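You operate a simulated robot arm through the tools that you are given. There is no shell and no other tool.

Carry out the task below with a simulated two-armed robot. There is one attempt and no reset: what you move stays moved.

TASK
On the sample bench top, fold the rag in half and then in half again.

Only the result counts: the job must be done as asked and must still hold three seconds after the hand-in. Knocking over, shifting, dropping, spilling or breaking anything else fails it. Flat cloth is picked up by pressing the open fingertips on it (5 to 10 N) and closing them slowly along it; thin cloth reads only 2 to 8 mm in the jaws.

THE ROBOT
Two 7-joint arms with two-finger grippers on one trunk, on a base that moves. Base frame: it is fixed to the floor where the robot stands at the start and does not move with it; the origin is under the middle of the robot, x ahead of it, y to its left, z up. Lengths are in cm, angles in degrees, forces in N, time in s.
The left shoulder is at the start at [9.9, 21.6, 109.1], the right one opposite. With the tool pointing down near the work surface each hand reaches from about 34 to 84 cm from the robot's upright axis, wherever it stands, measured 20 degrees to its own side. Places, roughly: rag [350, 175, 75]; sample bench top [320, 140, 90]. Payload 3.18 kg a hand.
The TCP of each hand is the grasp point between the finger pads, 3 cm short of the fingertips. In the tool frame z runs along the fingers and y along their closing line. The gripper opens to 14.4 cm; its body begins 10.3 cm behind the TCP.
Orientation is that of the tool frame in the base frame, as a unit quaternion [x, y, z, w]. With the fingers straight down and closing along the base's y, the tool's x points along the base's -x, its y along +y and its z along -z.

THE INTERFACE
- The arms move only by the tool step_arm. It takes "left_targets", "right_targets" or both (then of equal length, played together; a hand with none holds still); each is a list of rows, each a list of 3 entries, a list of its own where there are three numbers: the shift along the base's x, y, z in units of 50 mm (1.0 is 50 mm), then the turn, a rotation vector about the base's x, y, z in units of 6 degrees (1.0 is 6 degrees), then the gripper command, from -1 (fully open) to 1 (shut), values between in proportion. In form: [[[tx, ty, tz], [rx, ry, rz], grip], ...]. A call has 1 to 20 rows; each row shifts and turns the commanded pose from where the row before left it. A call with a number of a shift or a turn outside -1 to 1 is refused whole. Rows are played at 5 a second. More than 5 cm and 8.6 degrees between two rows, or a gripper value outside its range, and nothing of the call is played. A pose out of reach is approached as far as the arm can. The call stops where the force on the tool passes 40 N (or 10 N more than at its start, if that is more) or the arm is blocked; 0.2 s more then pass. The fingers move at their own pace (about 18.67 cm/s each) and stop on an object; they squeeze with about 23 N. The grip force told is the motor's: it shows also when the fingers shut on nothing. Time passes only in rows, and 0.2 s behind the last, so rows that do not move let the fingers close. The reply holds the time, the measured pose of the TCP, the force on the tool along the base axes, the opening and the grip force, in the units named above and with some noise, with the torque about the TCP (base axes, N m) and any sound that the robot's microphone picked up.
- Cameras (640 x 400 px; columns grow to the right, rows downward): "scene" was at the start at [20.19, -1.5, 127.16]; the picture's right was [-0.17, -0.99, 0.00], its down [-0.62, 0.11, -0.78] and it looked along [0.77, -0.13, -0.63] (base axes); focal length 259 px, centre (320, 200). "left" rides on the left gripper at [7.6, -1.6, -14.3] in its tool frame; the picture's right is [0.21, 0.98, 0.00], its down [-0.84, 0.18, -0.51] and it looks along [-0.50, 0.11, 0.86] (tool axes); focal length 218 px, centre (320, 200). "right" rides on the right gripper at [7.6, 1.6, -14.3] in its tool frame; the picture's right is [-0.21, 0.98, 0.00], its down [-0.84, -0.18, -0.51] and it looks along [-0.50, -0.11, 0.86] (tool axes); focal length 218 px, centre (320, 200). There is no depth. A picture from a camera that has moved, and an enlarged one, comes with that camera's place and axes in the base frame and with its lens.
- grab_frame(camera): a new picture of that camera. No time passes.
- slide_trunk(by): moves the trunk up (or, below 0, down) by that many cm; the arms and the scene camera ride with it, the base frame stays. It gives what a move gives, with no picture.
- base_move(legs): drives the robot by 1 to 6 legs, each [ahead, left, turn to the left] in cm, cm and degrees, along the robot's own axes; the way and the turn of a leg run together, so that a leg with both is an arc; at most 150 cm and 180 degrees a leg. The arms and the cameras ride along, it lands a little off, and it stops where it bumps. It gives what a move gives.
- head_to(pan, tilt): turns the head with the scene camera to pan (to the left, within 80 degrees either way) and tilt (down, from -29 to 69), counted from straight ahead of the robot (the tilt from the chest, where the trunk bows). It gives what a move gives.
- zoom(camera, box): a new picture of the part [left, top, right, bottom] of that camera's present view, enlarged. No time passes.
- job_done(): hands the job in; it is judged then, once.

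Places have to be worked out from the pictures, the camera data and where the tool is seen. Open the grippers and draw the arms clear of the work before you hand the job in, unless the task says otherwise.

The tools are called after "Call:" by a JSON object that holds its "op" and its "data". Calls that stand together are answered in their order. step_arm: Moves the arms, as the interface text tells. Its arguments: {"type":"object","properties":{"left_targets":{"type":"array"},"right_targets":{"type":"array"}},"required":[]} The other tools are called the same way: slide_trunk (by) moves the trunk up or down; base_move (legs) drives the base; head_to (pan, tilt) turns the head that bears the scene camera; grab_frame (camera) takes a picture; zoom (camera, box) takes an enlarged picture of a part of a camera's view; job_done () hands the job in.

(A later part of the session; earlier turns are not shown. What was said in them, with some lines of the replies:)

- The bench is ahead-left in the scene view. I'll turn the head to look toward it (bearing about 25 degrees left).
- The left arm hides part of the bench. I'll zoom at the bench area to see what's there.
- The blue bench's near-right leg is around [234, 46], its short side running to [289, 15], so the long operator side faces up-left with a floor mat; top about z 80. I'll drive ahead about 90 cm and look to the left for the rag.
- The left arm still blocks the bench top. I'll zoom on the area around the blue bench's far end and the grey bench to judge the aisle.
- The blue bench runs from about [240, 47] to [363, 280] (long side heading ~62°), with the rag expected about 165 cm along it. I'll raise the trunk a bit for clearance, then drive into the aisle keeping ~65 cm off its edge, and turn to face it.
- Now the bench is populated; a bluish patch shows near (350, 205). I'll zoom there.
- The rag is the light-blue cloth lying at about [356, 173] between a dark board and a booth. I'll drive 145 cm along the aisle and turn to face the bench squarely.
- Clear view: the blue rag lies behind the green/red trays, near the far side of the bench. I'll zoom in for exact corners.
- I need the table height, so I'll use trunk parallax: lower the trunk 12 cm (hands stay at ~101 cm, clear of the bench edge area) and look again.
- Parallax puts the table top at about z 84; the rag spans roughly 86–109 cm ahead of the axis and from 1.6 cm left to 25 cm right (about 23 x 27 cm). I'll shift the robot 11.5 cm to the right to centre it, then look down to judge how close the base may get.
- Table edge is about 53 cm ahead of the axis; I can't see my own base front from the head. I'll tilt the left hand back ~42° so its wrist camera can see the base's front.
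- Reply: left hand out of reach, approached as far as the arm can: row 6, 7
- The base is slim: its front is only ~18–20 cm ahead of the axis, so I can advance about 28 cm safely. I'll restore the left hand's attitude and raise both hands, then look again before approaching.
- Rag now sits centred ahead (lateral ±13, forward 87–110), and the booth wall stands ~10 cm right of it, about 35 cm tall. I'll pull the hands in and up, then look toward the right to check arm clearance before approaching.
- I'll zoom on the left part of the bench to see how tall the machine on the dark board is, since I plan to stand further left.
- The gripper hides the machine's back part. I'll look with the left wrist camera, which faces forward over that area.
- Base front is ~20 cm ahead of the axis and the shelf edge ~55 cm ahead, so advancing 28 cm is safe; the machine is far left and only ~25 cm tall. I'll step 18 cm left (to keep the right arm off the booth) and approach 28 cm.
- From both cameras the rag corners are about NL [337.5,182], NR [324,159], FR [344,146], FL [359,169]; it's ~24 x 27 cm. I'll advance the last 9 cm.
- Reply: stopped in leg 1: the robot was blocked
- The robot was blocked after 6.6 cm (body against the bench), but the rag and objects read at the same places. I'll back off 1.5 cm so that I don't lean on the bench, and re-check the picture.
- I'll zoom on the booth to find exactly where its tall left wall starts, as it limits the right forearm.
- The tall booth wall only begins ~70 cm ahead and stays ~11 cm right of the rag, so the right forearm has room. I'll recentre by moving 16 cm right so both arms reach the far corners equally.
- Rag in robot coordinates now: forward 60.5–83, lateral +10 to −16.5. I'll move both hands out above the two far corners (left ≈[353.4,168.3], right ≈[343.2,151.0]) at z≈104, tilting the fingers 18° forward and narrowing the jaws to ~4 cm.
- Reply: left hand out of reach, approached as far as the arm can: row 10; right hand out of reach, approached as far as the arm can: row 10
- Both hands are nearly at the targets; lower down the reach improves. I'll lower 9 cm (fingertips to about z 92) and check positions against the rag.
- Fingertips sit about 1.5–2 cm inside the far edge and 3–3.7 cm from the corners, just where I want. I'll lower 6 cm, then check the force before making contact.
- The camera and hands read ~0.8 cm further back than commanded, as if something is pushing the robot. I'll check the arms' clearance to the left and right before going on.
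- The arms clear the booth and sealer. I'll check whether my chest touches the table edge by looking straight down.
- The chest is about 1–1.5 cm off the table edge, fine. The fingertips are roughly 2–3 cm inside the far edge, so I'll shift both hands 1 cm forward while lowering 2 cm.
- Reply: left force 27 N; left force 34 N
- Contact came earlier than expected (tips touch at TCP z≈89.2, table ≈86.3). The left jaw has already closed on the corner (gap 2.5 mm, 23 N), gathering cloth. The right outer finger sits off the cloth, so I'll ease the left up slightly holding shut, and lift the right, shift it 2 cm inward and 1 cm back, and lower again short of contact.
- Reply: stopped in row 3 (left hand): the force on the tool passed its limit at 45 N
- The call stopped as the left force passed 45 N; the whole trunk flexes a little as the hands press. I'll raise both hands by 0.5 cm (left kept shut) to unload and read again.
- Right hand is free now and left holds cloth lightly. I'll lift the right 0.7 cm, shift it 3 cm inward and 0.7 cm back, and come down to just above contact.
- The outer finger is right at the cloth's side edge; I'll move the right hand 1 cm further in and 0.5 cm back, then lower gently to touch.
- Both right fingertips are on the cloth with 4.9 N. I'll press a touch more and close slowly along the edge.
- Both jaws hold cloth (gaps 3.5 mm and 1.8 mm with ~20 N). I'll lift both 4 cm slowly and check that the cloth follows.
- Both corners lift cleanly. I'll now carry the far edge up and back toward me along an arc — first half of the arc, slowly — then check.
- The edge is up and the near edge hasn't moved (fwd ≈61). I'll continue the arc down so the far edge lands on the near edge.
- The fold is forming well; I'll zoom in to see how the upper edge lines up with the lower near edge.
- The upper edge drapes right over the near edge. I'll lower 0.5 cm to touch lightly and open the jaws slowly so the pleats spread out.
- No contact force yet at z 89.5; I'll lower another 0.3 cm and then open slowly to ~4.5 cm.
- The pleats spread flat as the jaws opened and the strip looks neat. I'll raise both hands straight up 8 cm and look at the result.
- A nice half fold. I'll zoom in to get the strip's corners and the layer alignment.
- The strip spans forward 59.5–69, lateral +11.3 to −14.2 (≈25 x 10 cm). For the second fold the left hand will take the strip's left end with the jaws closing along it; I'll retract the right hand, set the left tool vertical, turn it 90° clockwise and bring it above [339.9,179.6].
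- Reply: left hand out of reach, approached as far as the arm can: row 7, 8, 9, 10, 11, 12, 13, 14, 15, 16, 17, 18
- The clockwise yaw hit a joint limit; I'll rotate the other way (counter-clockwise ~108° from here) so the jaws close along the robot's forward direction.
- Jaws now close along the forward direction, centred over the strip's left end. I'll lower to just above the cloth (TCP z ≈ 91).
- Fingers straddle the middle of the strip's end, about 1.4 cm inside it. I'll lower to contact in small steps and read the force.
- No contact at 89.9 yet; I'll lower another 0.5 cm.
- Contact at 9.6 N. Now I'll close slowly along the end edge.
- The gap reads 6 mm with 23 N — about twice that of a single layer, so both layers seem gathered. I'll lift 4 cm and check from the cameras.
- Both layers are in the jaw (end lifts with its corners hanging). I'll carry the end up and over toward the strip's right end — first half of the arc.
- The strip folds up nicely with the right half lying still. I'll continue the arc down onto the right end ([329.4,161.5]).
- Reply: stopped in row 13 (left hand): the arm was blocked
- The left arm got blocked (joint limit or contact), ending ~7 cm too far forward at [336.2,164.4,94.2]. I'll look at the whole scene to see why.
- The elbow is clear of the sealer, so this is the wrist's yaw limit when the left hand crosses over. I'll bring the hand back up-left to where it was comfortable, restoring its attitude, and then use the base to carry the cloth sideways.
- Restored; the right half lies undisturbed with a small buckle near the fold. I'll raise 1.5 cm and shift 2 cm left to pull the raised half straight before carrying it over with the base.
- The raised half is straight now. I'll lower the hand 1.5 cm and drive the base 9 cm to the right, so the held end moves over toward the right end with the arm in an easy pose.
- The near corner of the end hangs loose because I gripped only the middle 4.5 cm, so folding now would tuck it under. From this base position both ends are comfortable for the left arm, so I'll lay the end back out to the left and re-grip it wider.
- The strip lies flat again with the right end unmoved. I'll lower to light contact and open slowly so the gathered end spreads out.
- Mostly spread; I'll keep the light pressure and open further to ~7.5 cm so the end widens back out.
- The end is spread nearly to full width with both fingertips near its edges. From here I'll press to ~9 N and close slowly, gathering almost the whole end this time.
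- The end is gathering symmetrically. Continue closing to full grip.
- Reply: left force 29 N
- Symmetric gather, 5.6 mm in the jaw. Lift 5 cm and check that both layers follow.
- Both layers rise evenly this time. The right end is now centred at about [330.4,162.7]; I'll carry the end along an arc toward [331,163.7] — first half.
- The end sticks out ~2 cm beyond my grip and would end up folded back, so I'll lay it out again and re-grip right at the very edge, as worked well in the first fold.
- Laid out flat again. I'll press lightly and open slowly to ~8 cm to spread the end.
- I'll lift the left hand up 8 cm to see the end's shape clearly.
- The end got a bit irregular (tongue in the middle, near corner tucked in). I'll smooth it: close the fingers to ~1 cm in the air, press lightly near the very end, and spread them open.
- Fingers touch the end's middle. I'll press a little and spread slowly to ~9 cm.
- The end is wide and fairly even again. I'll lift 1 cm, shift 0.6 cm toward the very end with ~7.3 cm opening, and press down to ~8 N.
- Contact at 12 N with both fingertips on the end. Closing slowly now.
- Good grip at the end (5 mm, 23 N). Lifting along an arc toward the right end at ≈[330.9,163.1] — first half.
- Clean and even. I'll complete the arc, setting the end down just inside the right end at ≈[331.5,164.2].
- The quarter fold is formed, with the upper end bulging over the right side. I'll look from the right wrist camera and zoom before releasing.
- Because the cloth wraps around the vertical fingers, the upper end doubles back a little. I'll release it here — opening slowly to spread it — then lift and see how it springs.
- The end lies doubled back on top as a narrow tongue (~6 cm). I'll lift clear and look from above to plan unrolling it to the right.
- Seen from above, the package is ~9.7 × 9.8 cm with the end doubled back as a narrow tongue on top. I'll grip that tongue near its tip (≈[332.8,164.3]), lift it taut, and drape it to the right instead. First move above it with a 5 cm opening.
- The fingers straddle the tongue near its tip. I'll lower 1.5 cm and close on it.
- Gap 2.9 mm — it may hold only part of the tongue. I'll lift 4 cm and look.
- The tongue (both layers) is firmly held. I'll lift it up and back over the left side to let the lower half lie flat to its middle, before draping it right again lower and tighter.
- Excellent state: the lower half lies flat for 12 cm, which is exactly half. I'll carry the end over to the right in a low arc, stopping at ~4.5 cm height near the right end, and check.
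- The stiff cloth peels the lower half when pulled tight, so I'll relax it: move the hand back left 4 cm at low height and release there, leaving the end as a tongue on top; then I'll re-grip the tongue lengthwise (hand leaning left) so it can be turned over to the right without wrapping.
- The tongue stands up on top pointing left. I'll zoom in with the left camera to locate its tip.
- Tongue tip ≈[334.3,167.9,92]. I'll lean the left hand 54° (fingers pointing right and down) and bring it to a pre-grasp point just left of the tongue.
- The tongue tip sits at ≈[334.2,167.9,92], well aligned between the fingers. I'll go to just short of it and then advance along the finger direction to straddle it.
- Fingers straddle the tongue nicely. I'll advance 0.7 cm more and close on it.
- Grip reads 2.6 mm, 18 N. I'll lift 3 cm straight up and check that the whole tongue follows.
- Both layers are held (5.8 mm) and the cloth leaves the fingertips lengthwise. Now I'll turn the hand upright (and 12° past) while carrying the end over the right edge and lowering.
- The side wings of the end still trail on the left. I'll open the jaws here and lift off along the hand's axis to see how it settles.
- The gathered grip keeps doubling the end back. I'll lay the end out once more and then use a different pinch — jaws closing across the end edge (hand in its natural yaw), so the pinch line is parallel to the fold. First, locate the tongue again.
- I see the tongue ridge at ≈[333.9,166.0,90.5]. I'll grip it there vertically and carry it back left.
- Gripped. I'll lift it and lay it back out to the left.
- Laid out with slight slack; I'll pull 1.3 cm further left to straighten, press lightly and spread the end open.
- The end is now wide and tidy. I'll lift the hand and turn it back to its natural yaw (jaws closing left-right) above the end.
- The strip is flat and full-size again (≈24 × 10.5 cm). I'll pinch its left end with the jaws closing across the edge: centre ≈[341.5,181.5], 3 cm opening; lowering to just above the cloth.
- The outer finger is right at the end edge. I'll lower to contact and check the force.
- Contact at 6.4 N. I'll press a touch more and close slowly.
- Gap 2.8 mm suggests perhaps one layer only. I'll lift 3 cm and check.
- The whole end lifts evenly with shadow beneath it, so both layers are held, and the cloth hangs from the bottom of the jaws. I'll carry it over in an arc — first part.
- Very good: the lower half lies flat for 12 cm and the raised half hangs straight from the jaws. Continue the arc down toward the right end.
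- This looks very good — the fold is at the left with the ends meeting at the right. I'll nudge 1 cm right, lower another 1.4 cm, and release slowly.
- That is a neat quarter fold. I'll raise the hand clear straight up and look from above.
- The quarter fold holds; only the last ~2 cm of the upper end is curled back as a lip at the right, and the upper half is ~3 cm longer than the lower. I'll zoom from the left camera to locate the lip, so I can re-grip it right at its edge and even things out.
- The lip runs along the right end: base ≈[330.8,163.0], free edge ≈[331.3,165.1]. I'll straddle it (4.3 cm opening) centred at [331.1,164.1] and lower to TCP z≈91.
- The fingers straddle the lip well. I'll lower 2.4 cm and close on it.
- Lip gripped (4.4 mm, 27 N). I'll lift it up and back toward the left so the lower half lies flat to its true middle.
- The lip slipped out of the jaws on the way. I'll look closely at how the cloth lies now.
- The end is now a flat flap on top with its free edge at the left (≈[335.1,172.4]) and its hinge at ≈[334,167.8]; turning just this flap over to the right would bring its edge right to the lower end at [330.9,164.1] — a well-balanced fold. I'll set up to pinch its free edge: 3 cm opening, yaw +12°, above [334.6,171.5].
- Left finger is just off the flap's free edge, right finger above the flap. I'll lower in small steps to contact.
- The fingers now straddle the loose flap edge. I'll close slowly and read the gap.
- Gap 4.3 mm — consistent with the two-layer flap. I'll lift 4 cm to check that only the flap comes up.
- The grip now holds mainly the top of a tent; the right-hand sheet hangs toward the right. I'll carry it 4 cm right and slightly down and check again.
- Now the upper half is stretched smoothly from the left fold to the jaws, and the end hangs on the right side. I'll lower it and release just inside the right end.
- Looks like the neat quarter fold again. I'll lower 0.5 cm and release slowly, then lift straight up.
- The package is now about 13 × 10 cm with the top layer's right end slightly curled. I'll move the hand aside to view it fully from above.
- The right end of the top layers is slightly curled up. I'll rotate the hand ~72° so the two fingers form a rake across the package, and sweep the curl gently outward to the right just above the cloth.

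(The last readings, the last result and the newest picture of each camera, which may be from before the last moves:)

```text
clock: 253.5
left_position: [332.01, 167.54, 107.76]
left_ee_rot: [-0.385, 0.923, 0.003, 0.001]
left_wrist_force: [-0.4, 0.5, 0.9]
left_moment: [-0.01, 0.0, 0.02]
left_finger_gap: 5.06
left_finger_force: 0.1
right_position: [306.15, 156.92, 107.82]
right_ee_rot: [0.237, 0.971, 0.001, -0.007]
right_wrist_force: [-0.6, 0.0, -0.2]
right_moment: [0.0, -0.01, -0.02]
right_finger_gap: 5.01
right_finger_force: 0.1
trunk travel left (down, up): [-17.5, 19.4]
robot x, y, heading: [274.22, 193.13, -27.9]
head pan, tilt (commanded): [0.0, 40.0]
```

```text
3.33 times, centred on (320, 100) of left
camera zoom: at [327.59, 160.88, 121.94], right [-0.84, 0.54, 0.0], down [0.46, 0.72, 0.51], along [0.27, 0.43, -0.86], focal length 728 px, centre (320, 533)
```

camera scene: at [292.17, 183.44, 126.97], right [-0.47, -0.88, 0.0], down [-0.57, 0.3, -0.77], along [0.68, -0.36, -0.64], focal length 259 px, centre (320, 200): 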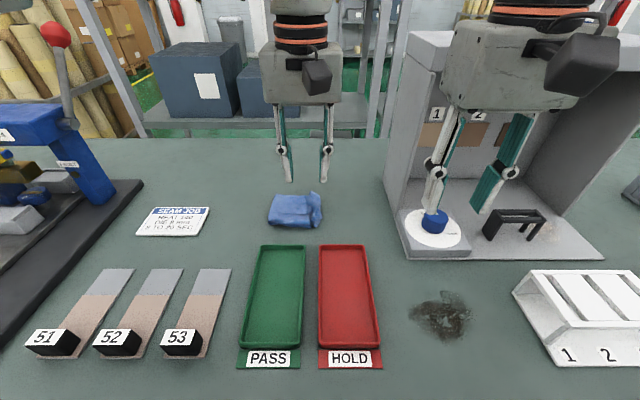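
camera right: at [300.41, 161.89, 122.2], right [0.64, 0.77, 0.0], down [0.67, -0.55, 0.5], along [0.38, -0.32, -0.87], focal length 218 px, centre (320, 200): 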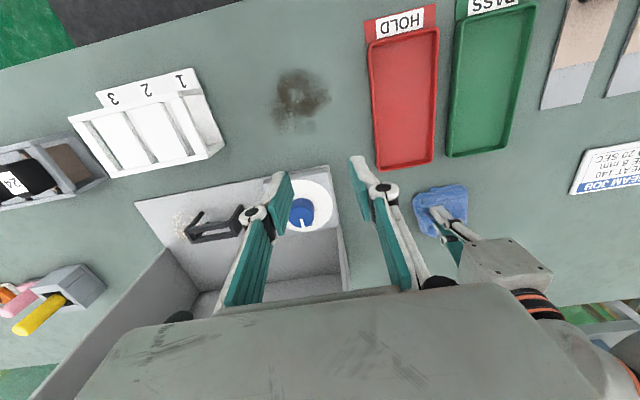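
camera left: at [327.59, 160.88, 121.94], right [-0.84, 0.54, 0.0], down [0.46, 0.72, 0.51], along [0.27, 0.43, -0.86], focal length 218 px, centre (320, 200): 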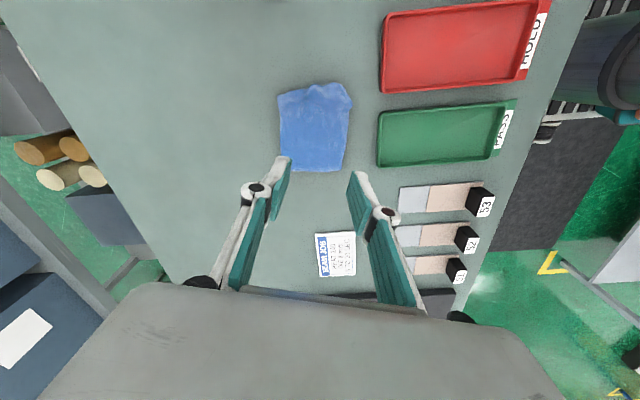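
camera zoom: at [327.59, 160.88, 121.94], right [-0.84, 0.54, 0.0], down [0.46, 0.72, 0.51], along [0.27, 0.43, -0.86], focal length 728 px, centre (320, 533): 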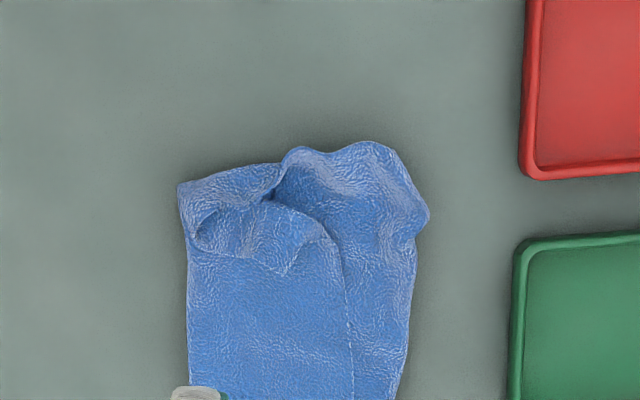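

Seen from above the package is now ≈12.7 × 10.8 cm — a true quarter of the rag — with just a small triangular curl at the far-right of the top layer. I'll lower the rake to ~2.3 cm above the table left of the curl and sweep it gently right.

Call:
{"op": "step_arm", "data": {"left_targets": [[[0.06, 0.11, -0.5], [0, 0, 0], 0.3], [[0.06, 0.11, -0.8], [0, 0, 0], 0.3], [[0, 0, -0.8], [0, 0, 0], 0.3], [[0, 0, -0.8], [0, 0, 0], 0.3], [[0, 0, -0.3], [0, 0, 0], 0.3], [[0, 0, 0], [0, 0, 0], 0.3]]}}

Call:
{"op": "zoom", "data": {"camera": "left", "box": [240, 60, 400, 200]}}

Call:
{"op": "zoom", "data": {"camera": "scene", "box": [265, 170, 345, 240]}}

```text
clock: 254.9
left_position: [332.49, 168.58, 91.81]
left_ee_rot: [-0.384, 0.923, 0.004, 0.002]
left_wrist_force: [0.4, -0.5, 0.1]
left_moment: [0.03, 0.03, -0.01]
left_finger_gap: 5.04
left_finger_force: 0.1
right_position: [306.24, 156.82, 107.74]
right_ee_rot: [0.237, 0.971, 0.0, -0.006]
right_wrist_force: [-0.1, 0.1, 0.0]
right_moment: [0.02, 0.0, -0.01]
right_finger_gap: 5.04
right_finger_force: 0.2
trunk travel left (down, up): [-17.5, 19.4]
robot x, y, heading: [274.83, 193.0, -27.8]
head pan, tilt (commanded): [0.0, 40.0]
```

```text
2.86 times, centred on (320, 130) of left
camera zoom: at [328.18, 161.96, 105.95], right [-0.84, 0.54, 0.0], down [0.47, 0.72, 0.51], along [0.27, 0.43, -0.86], focal length 624 px, centre (320, 400)
```

zoom: 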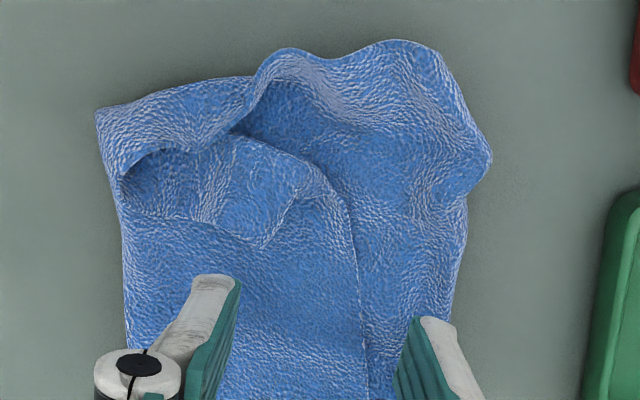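

```text
5.71 times, centred on (305, 205) of scene
camera zoom: at [292.13, 183.48, 126.99], right [-0.47, -0.88, 0.0], down [-0.57, 0.3, -0.77], along [0.68, -0.36, -0.64], focal length 1481 px, centre (406, 171)
```

zoom: 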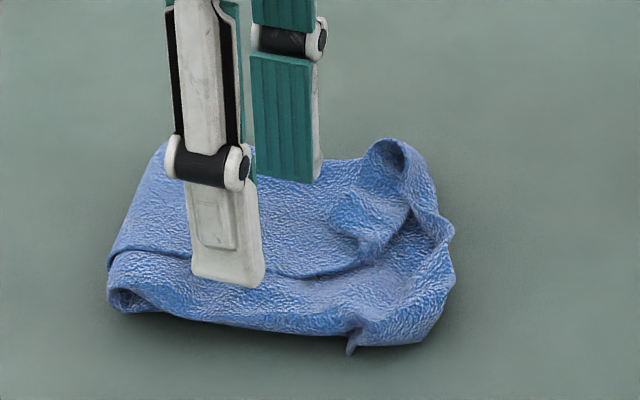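

The far finger lines up with the lip's middle. I'll lower 0.4 cm and sweep 7 cm to the right.

Call:
{"op": "step_arm", "data": {"left_targets": [[[0, 0, -0.09], [0, 0, 0], 0.3], [[-0.0466, -0.0885, 0], [0, 0, 0], 0.3], [[-0.0466, -0.0885, 0], [0, 0, 0], 0.3], [[-0.0466, -0.0885, 0], [0, 0, 0], 0.3], [[-0.0466, -0.0885, 0], [0, 0, 0], 0.3], [[-0.0466, -0.0885, 0], [0, 0, 0], 0.3], [[-0.0466, -0.0885, 0], [0, 0, 0], 0.3], [[-0.0466, -0.0885, 0], [0, 0, 0], 0.3], [[-0.0466, -0.0885, 0], [0, 0, 0], 0.3], [[0, 0, 0], [0, 0, 0], 0.3]]}}

Call:
{"op": "zoom", "data": {"camera": "left", "box": [240, 60, 400, 200]}}

Call:
{"op": "zoom", "data": {"camera": "scene", "box": [265, 170, 345, 240]}}

```text
clock: 257.1
left_position: [330.69, 165.01, 91.27]
left_ee_rot: [-0.385, 0.923, 0.004, 0.001]
left_wrist_force: [-0.5, 0.6, -0.3]
left_moment: [0.01, 0.01, 0.01]
left_finger_gap: 5.03
left_finger_force: 0.1
right_position: [306.28, 156.93, 107.93]
right_ee_rot: [0.238, 0.971, 0.0, -0.007]
right_wrist_force: [0.0, 1.5, 1.1]
right_moment: [0.02, -0.03, 0.01]
right_finger_gap: 5.02
right_finger_force: 0.1
trunk travel left (down, up): [-17.5, 19.4]
robot x, y, heading: [274.16, 193.34, -27.8]
head pan, tilt (commanded): [0.0, 40.0]
```

```text
2.86 times, centred on (320, 130) of left
camera zoom: at [326.35, 158.48, 105.5], right [-0.84, 0.54, 0.0], down [0.47, 0.72, 0.51], along [0.27, 0.43, -0.86], focal length 624 px, centre (320, 400)
```

zoom: 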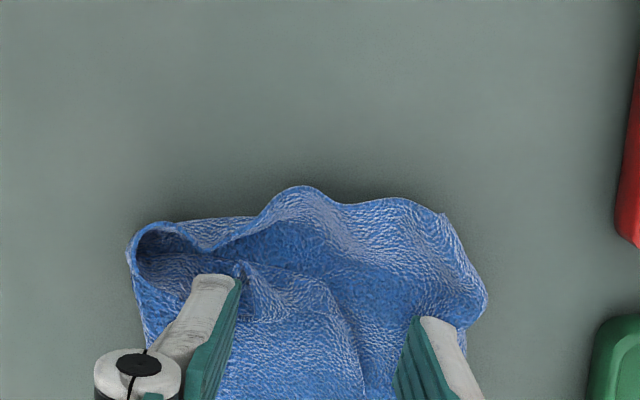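

```text
5.71 times, centred on (305, 205) of scene
camera zoom: at [292.14, 183.48, 126.98], right [-0.47, -0.88, 0.0], down [-0.57, 0.3, -0.77], along [0.68, -0.36, -0.64], focal length 1481 px, centre (406, 171)
```

zoom: 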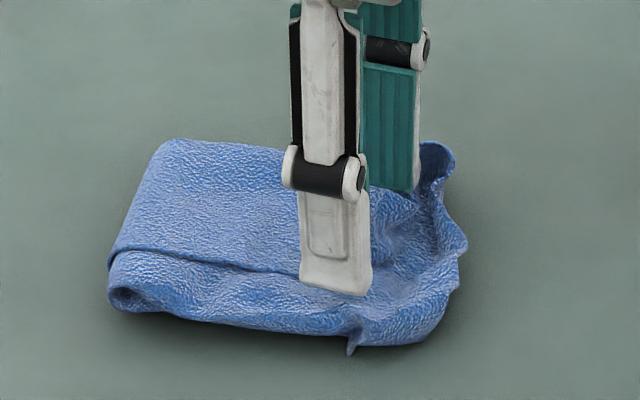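

It's working — the lip is being stood up while the rest stays put. I'll continue the sweep 4.5 cm more.

Call:
{"op": "step_arm", "data": {"left_targets": [[[-0.0466, -0.0885, 0], [0, 0, 0], 0.3], [[-0.0466, -0.0885, 0], [0, 0, 0], 0.3], [[-0.0466, -0.0885, 0], [0, 0, 0], 0.3], [[-0.0466, -0.0885, 0], [0, 0, 0], 0.3], [[-0.0466, -0.0885, 0], [0, 0, 0], 0.3], [[-0.0466, -0.0885, 0], [0, 0, 0], 0.3], [[-0.0466, -0.0885, 0], [0, 0, 0], 0.3], [[-0.0466, -0.0885, 0], [0, 0, 0], 0.3], [[0, 0, 0], [0, 0, 0], 0.3]]}}

Call:
{"op": "zoom", "data": {"camera": "left", "box": [240, 80, 400, 220]}}

Call:
{"op": "zoom", "data": {"camera": "scene", "box": [265, 170, 345, 240]}}

```text
clock: 259.1
left_position: [328.79, 161.6, 91.37]
left_ee_rot: [-0.385, 0.923, 0.003, 0.002]
left_wrist_force: [0.2, 0.1, -0.2]
left_moment: [0.01, -0.02, 0.03]
left_finger_gap: 5.04
left_finger_force: 0.1
right_position: [306.33, 156.95, 107.84]
right_ee_rot: [0.238, 0.971, 0.001, -0.008]
right_wrist_force: [0.0, 0.9, -0.6]
right_moment: [0.0, 0.03, 0.0]
right_finger_gap: 5.05
right_finger_force: 0.0
trunk travel left (down, up): [-17.5, 19.4]
robot x, y, heading: [274.29, 192.79, -27.7]
head pan, tilt (commanded): [0.0, 40.0]
```

```text
2.86 times, centred on (320, 150) of left
camera zoom: at [324.46, 154.95, 105.5], right [-0.84, 0.54, 0.0], down [0.47, 0.72, 0.51], along [0.27, 0.43, -0.86], focal length 624 px, centre (320, 343)
```

zoom: 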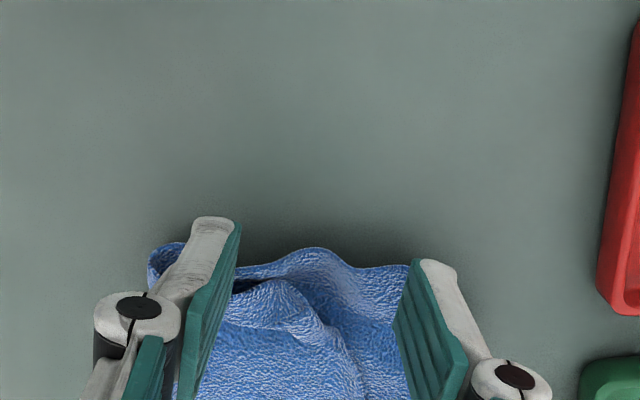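

```text
5.71 times, centred on (305, 205) of scene
camera zoom: at [292.15, 183.48, 126.98], right [-0.47, -0.88, 0.0], down [-0.57, 0.3, -0.77], along [0.68, -0.36, -0.64], focal length 1481 px, centre (406, 171)
```

zoom: 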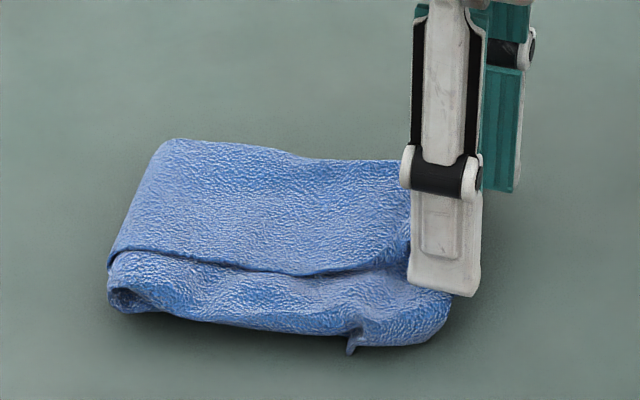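

The right end is now much flatter. I'll press down gently ~1 cm here to settle the rim, then lift straight up and look.

Call:
{"op": "step_arm", "data": {"left_targets": [[[0, 0, -0.1], [0, 0, 0], 0.3], [[0, 0, -0.1], [0, 0, 0], 0.3], [[0, 0, -0.05], [0, 0, 0], 0.3], [[0, 0, 0.2], [0, 0, 0], 0.3], [[0, 0, 0.5], [0, 0, 0], 0.3], [[0, 0, 0.8], [0, 0, 0], 0.3], [[0, 0, 0.8], [0, 0, 0], 0.3], [[0.1, 0.2, 0.6], [0, 0, 0], 0.3], [[0.2, 0.4, 0], [0, 0, 0], 0.3], [[0.2, 0.4, 0], [0, 0, 0], 0.3], [[0, 0, 0], [0, 0, 0], 0.3]]}}

Call:
{"op": "zoom", "data": {"camera": "left", "box": [240, 60, 400, 180]}}

Call:
{"op": "zoom", "data": {"camera": "scene", "box": [265, 170, 345, 240]}}

```text
clock: 261.5
left_position: [331.29, 166.48, 104.65]
left_ee_rot: [-0.384, 0.923, 0.003, 0.001]
left_wrist_force: [-0.5, -0.7, -0.9]
left_moment: [0.02, 0.03, 0.02]
left_finger_gap: 5.03
left_finger_force: 0.0
right_position: [306.3, 156.84, 107.84]
right_ee_rot: [0.238, 0.971, 0.0, -0.006]
right_wrist_force: [0.4, -0.7, 0.6]
right_moment: [0.04, 0.0, 0.02]
right_finger_gap: 5.04
right_finger_force: 0.1
trunk travel left (down, up): [-17.5, 19.4]
robot x, y, heading: [274.32, 192.67, -27.6]
head pan, tilt (commanded): [0.0, 40.0]
```

```text
3.33 times, centred on (320, 120) of left
camera zoom: at [326.97, 159.86, 118.86], right [-0.84, 0.54, 0.0], down [0.47, 0.72, 0.51], along [0.27, 0.43, -0.86], focal length 728 px, centre (320, 467)
```

zoom: 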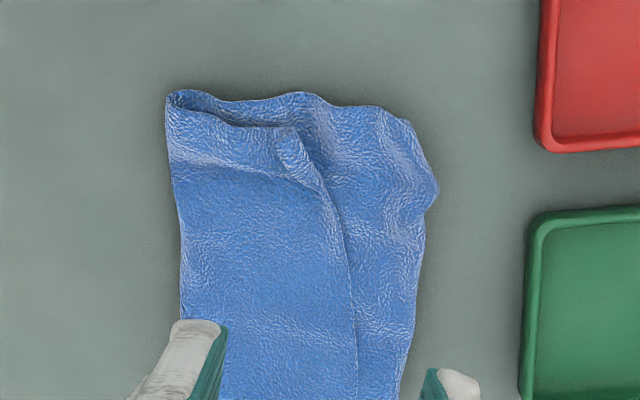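

```text
5.71 times, centred on (305, 205) of scene
camera zoom: at [292.14, 183.43, 126.97], right [-0.47, -0.88, 0.0], down [-0.57, 0.3, -0.77], along [0.68, -0.36, -0.64], focal length 1481 px, centre (406, 171)
```

zoom: 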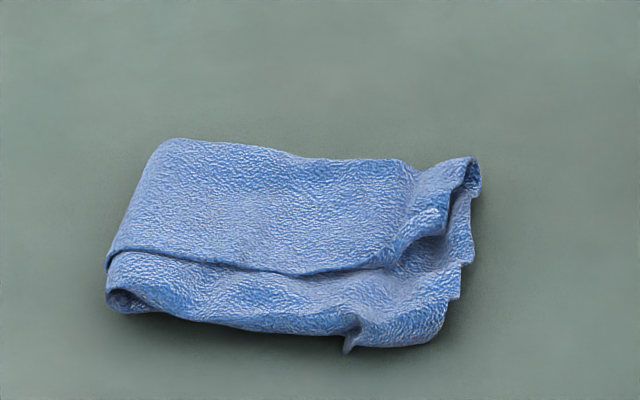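

The curl is flipped out: the rag lies as a neat quarter packet (≈13 × 10.8 cm, from 25 × 21 cm), left fold and four layers stacked. I'll raise the left hand further, pull both hands back toward me and open the grippers.

Call:
{"op": "step_arm", "data": {"left_targets": [[[0, 0, 0.8], [0, 0, -0.5], 0.3], [[-0.3, 0.2, 0.4], [0, 0, -1], 0.3], [[-0.6, 0.4, 0], [0, 0, -1], 0.3], [[-0.8, 0.5, 0], [0, 0, -1], 0.2], [[-0.8, 0.5, 0], [0, 0, -1], 0], [[-0.8, 0.5, 0], [0, 0, -1], -0.4], [[-0.6, 0.4, 0], [0, 0, -1], -0.8], [[0, 0, 0], [0, 0, -1], -1], [[0, 0, 0], [0, 0, -1], -1], [[0, 0, 0], [0, 0, -1], -1], [[0, 0, 0], [0, 0, 0], -1]], "right_targets": [[[0, 0, 0.2], [0, 0, 0], 0.3], [[0, 0, 0.2], [0, 0, 0], 0.3], [[0, 0, 0], [0, 0, 0], 0.2], [[0, 0, 0], [0, 0, 0], 0.1], [[0, 0, 0], [0, 0, 0], 0], [[0, 0, 0], [0, 0, 0], -0.2], [[0, 0, 0], [0, 0, 0], -0.4], [[0, 0, 0], [0, 0, 0], -0.6], [[0, 0, 0], [0, 0, 0], -0.8], [[0, 0, 0], [0, 0, 0], -1], [[0, 0, 0], [0, 0, 0], -1]]}}

Call:
{"op": "grab_frame", "data": {"camera": "scene"}}

Call:
{"op": "zoom", "data": {"camera": "scene", "box": [265, 170, 345, 240]}}

Call:
{"op": "grab_frame", "data": {"camera": "left"}}

```text
clock: 263.9
left_position: [311.75, 179.11, 110.62]
left_ee_rot: [0.103, 0.995, 0.001, 0.003]
left_wrist_force: [0.1, 0.3, -0.6]
left_moment: [0.01, -0.01, 0.02]
left_finger_gap: 14.42
left_finger_force: 0.2
right_position: [306.22, 156.92, 109.91]
right_ee_rot: [0.237, 0.972, 0.001, -0.006]
right_wrist_force: [-1.0, 0.1, 0.5]
right_moment: [0.01, 0.0, -0.02]
right_finger_gap: 14.42
right_finger_force: 0.0
trunk travel left (down, up): [-17.5, 19.4]
robot x, y, heading: [274.21, 192.79, -27.9]
head pan, tilt (commanded): [0.0, 40.0]
```

```text
taken
camera scene: at [292.14, 183.48, 126.98], right [-0.47, -0.88, 0.0], down [-0.57, 0.3, -0.77], along [0.68, -0.36, -0.64], focal length 259 px, centre (320, 200)
```

scene: 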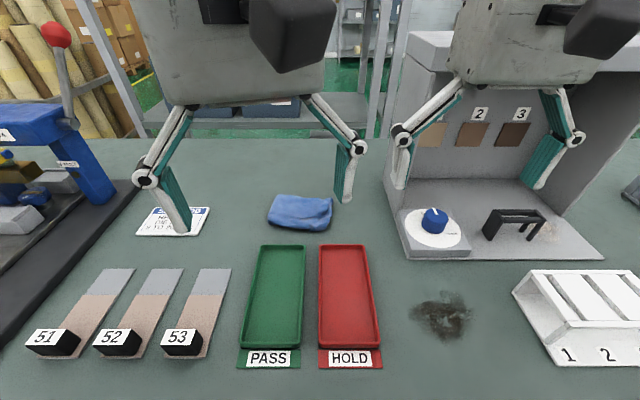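

```text
5.71 times, centred on (305, 205) of scene
camera zoom: at [292.14, 183.48, 126.98], right [-0.47, -0.88, 0.0], down [-0.57, 0.3, -0.77], along [0.68, -0.36, -0.64], focal length 1481 px, centre (406, 171)
```

zoom: 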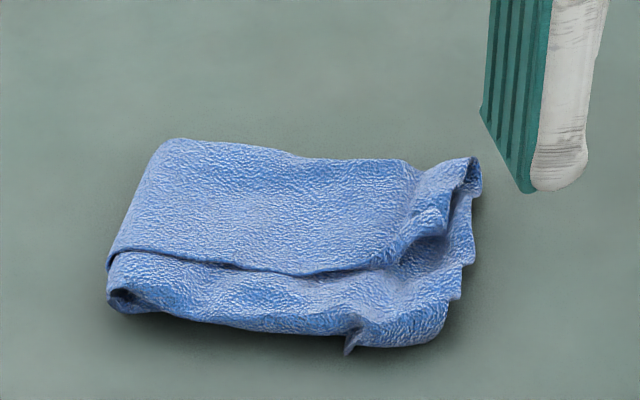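

```text
taken
camera left: at [303.8, 179.04, 124.78], right [0.0, 1.0, 0.0], down [0.86, 0.0, 0.51], along [0.51, 0.0, -0.86], focal length 218 px, centre (320, 200)
```

left: 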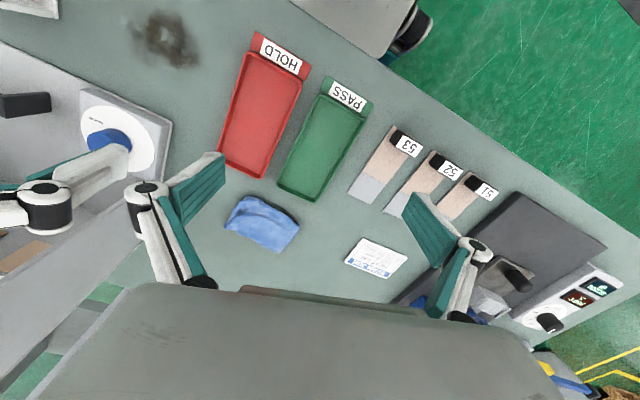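

Call:
{"op": "zoom", "data": {"camera": "left", "box": [200, 170, 330, 270]}}

```text
4.00 times, centred on (265, 220) of left
camera zoom: at [303.8, 179.04, 124.78], right [0.0, 1.0, 0.0], down [0.86, 0.0, 0.51], along [0.51, 0.0, -0.86], focal length 873 px, centre (540, 120)
```

zoom: 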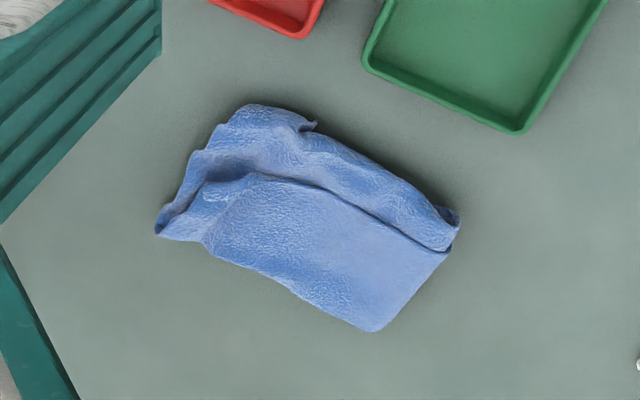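

The packet is tidy and everything else is in place. I'll back the robot 30 cm away from the bench so the arms are clear of the work, then take a last look.

Call:
{"op": "base_move", "data": {"legs": [[-30, 0, 0]]}}

Call:
{"op": "grab_frame", "data": {"camera": "scene"}}

```text
clock: 265.9
left_position: [285.32, 193.16, 110.54]
left_ee_rot: [0.1, 0.995, 0.003, 0.003]
left_wrist_force: [-1.1, 0.5, 0.1]
left_moment: [-0.03, -0.01, 0.02]
left_finger_gap: 14.4
left_finger_force: 0.0
right_position: [279.86, 170.96, 109.93]
right_ee_rot: [0.236, 0.972, 0.001, -0.006]
right_wrist_force: [-0.7, 0.4, 0.9]
right_moment: [-0.02, -0.02, 0.0]
right_finger_gap: 14.37
right_finger_force: 0.0
trunk travel left (down, up): [-17.5, 19.4]
robot x, y, heading: [247.62, 206.91, -27.6]
head pan, tilt (commanded): [0.0, 40.0]
```

```text
taken
camera scene: at [265.63, 197.49, 126.98], right [-0.46, -0.89, 0.0], down [-0.57, 0.3, -0.77], along [0.68, -0.36, -0.64], focal length 259 px, centre (320, 200)
```

scene: 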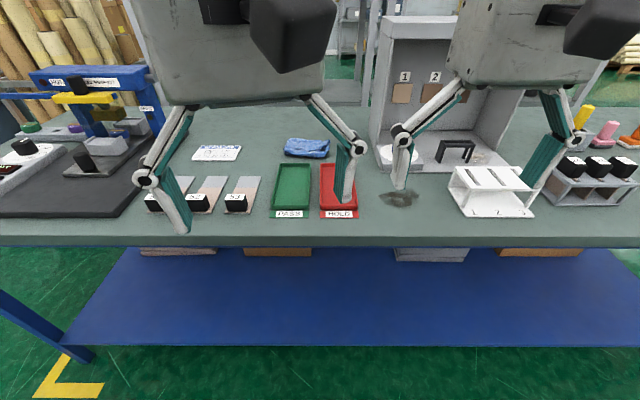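

The rag lies folded in quarters on the bench, nothing else has moved, both grippers are open and the arms are clear of the work. I'm handing the job in.

Call:
{"op": "job_done", "data": {}}

```text
The job is handed in.
```

The rag is folded in half and then in half again on the sample bench top, and I've handed the job in. It started at about 25 × 21 cm and now lies as a packet about 13 × 11 cm.

- **Alignment:** The edges don't line up exactly. In the second fold the upper half reaches about 3 cm past the lower half at the right end. The top layer is also set back 2–3 cm along the side nearest the robot.
- **Surroundings:** In the camera views nothing else on the bench moved. I bumped the bench once while driving up to it, and the rag and objects read at the same places afterwards.
- **Robot:** Both grippers are open and the robot is backed 30 cm away from the bench.
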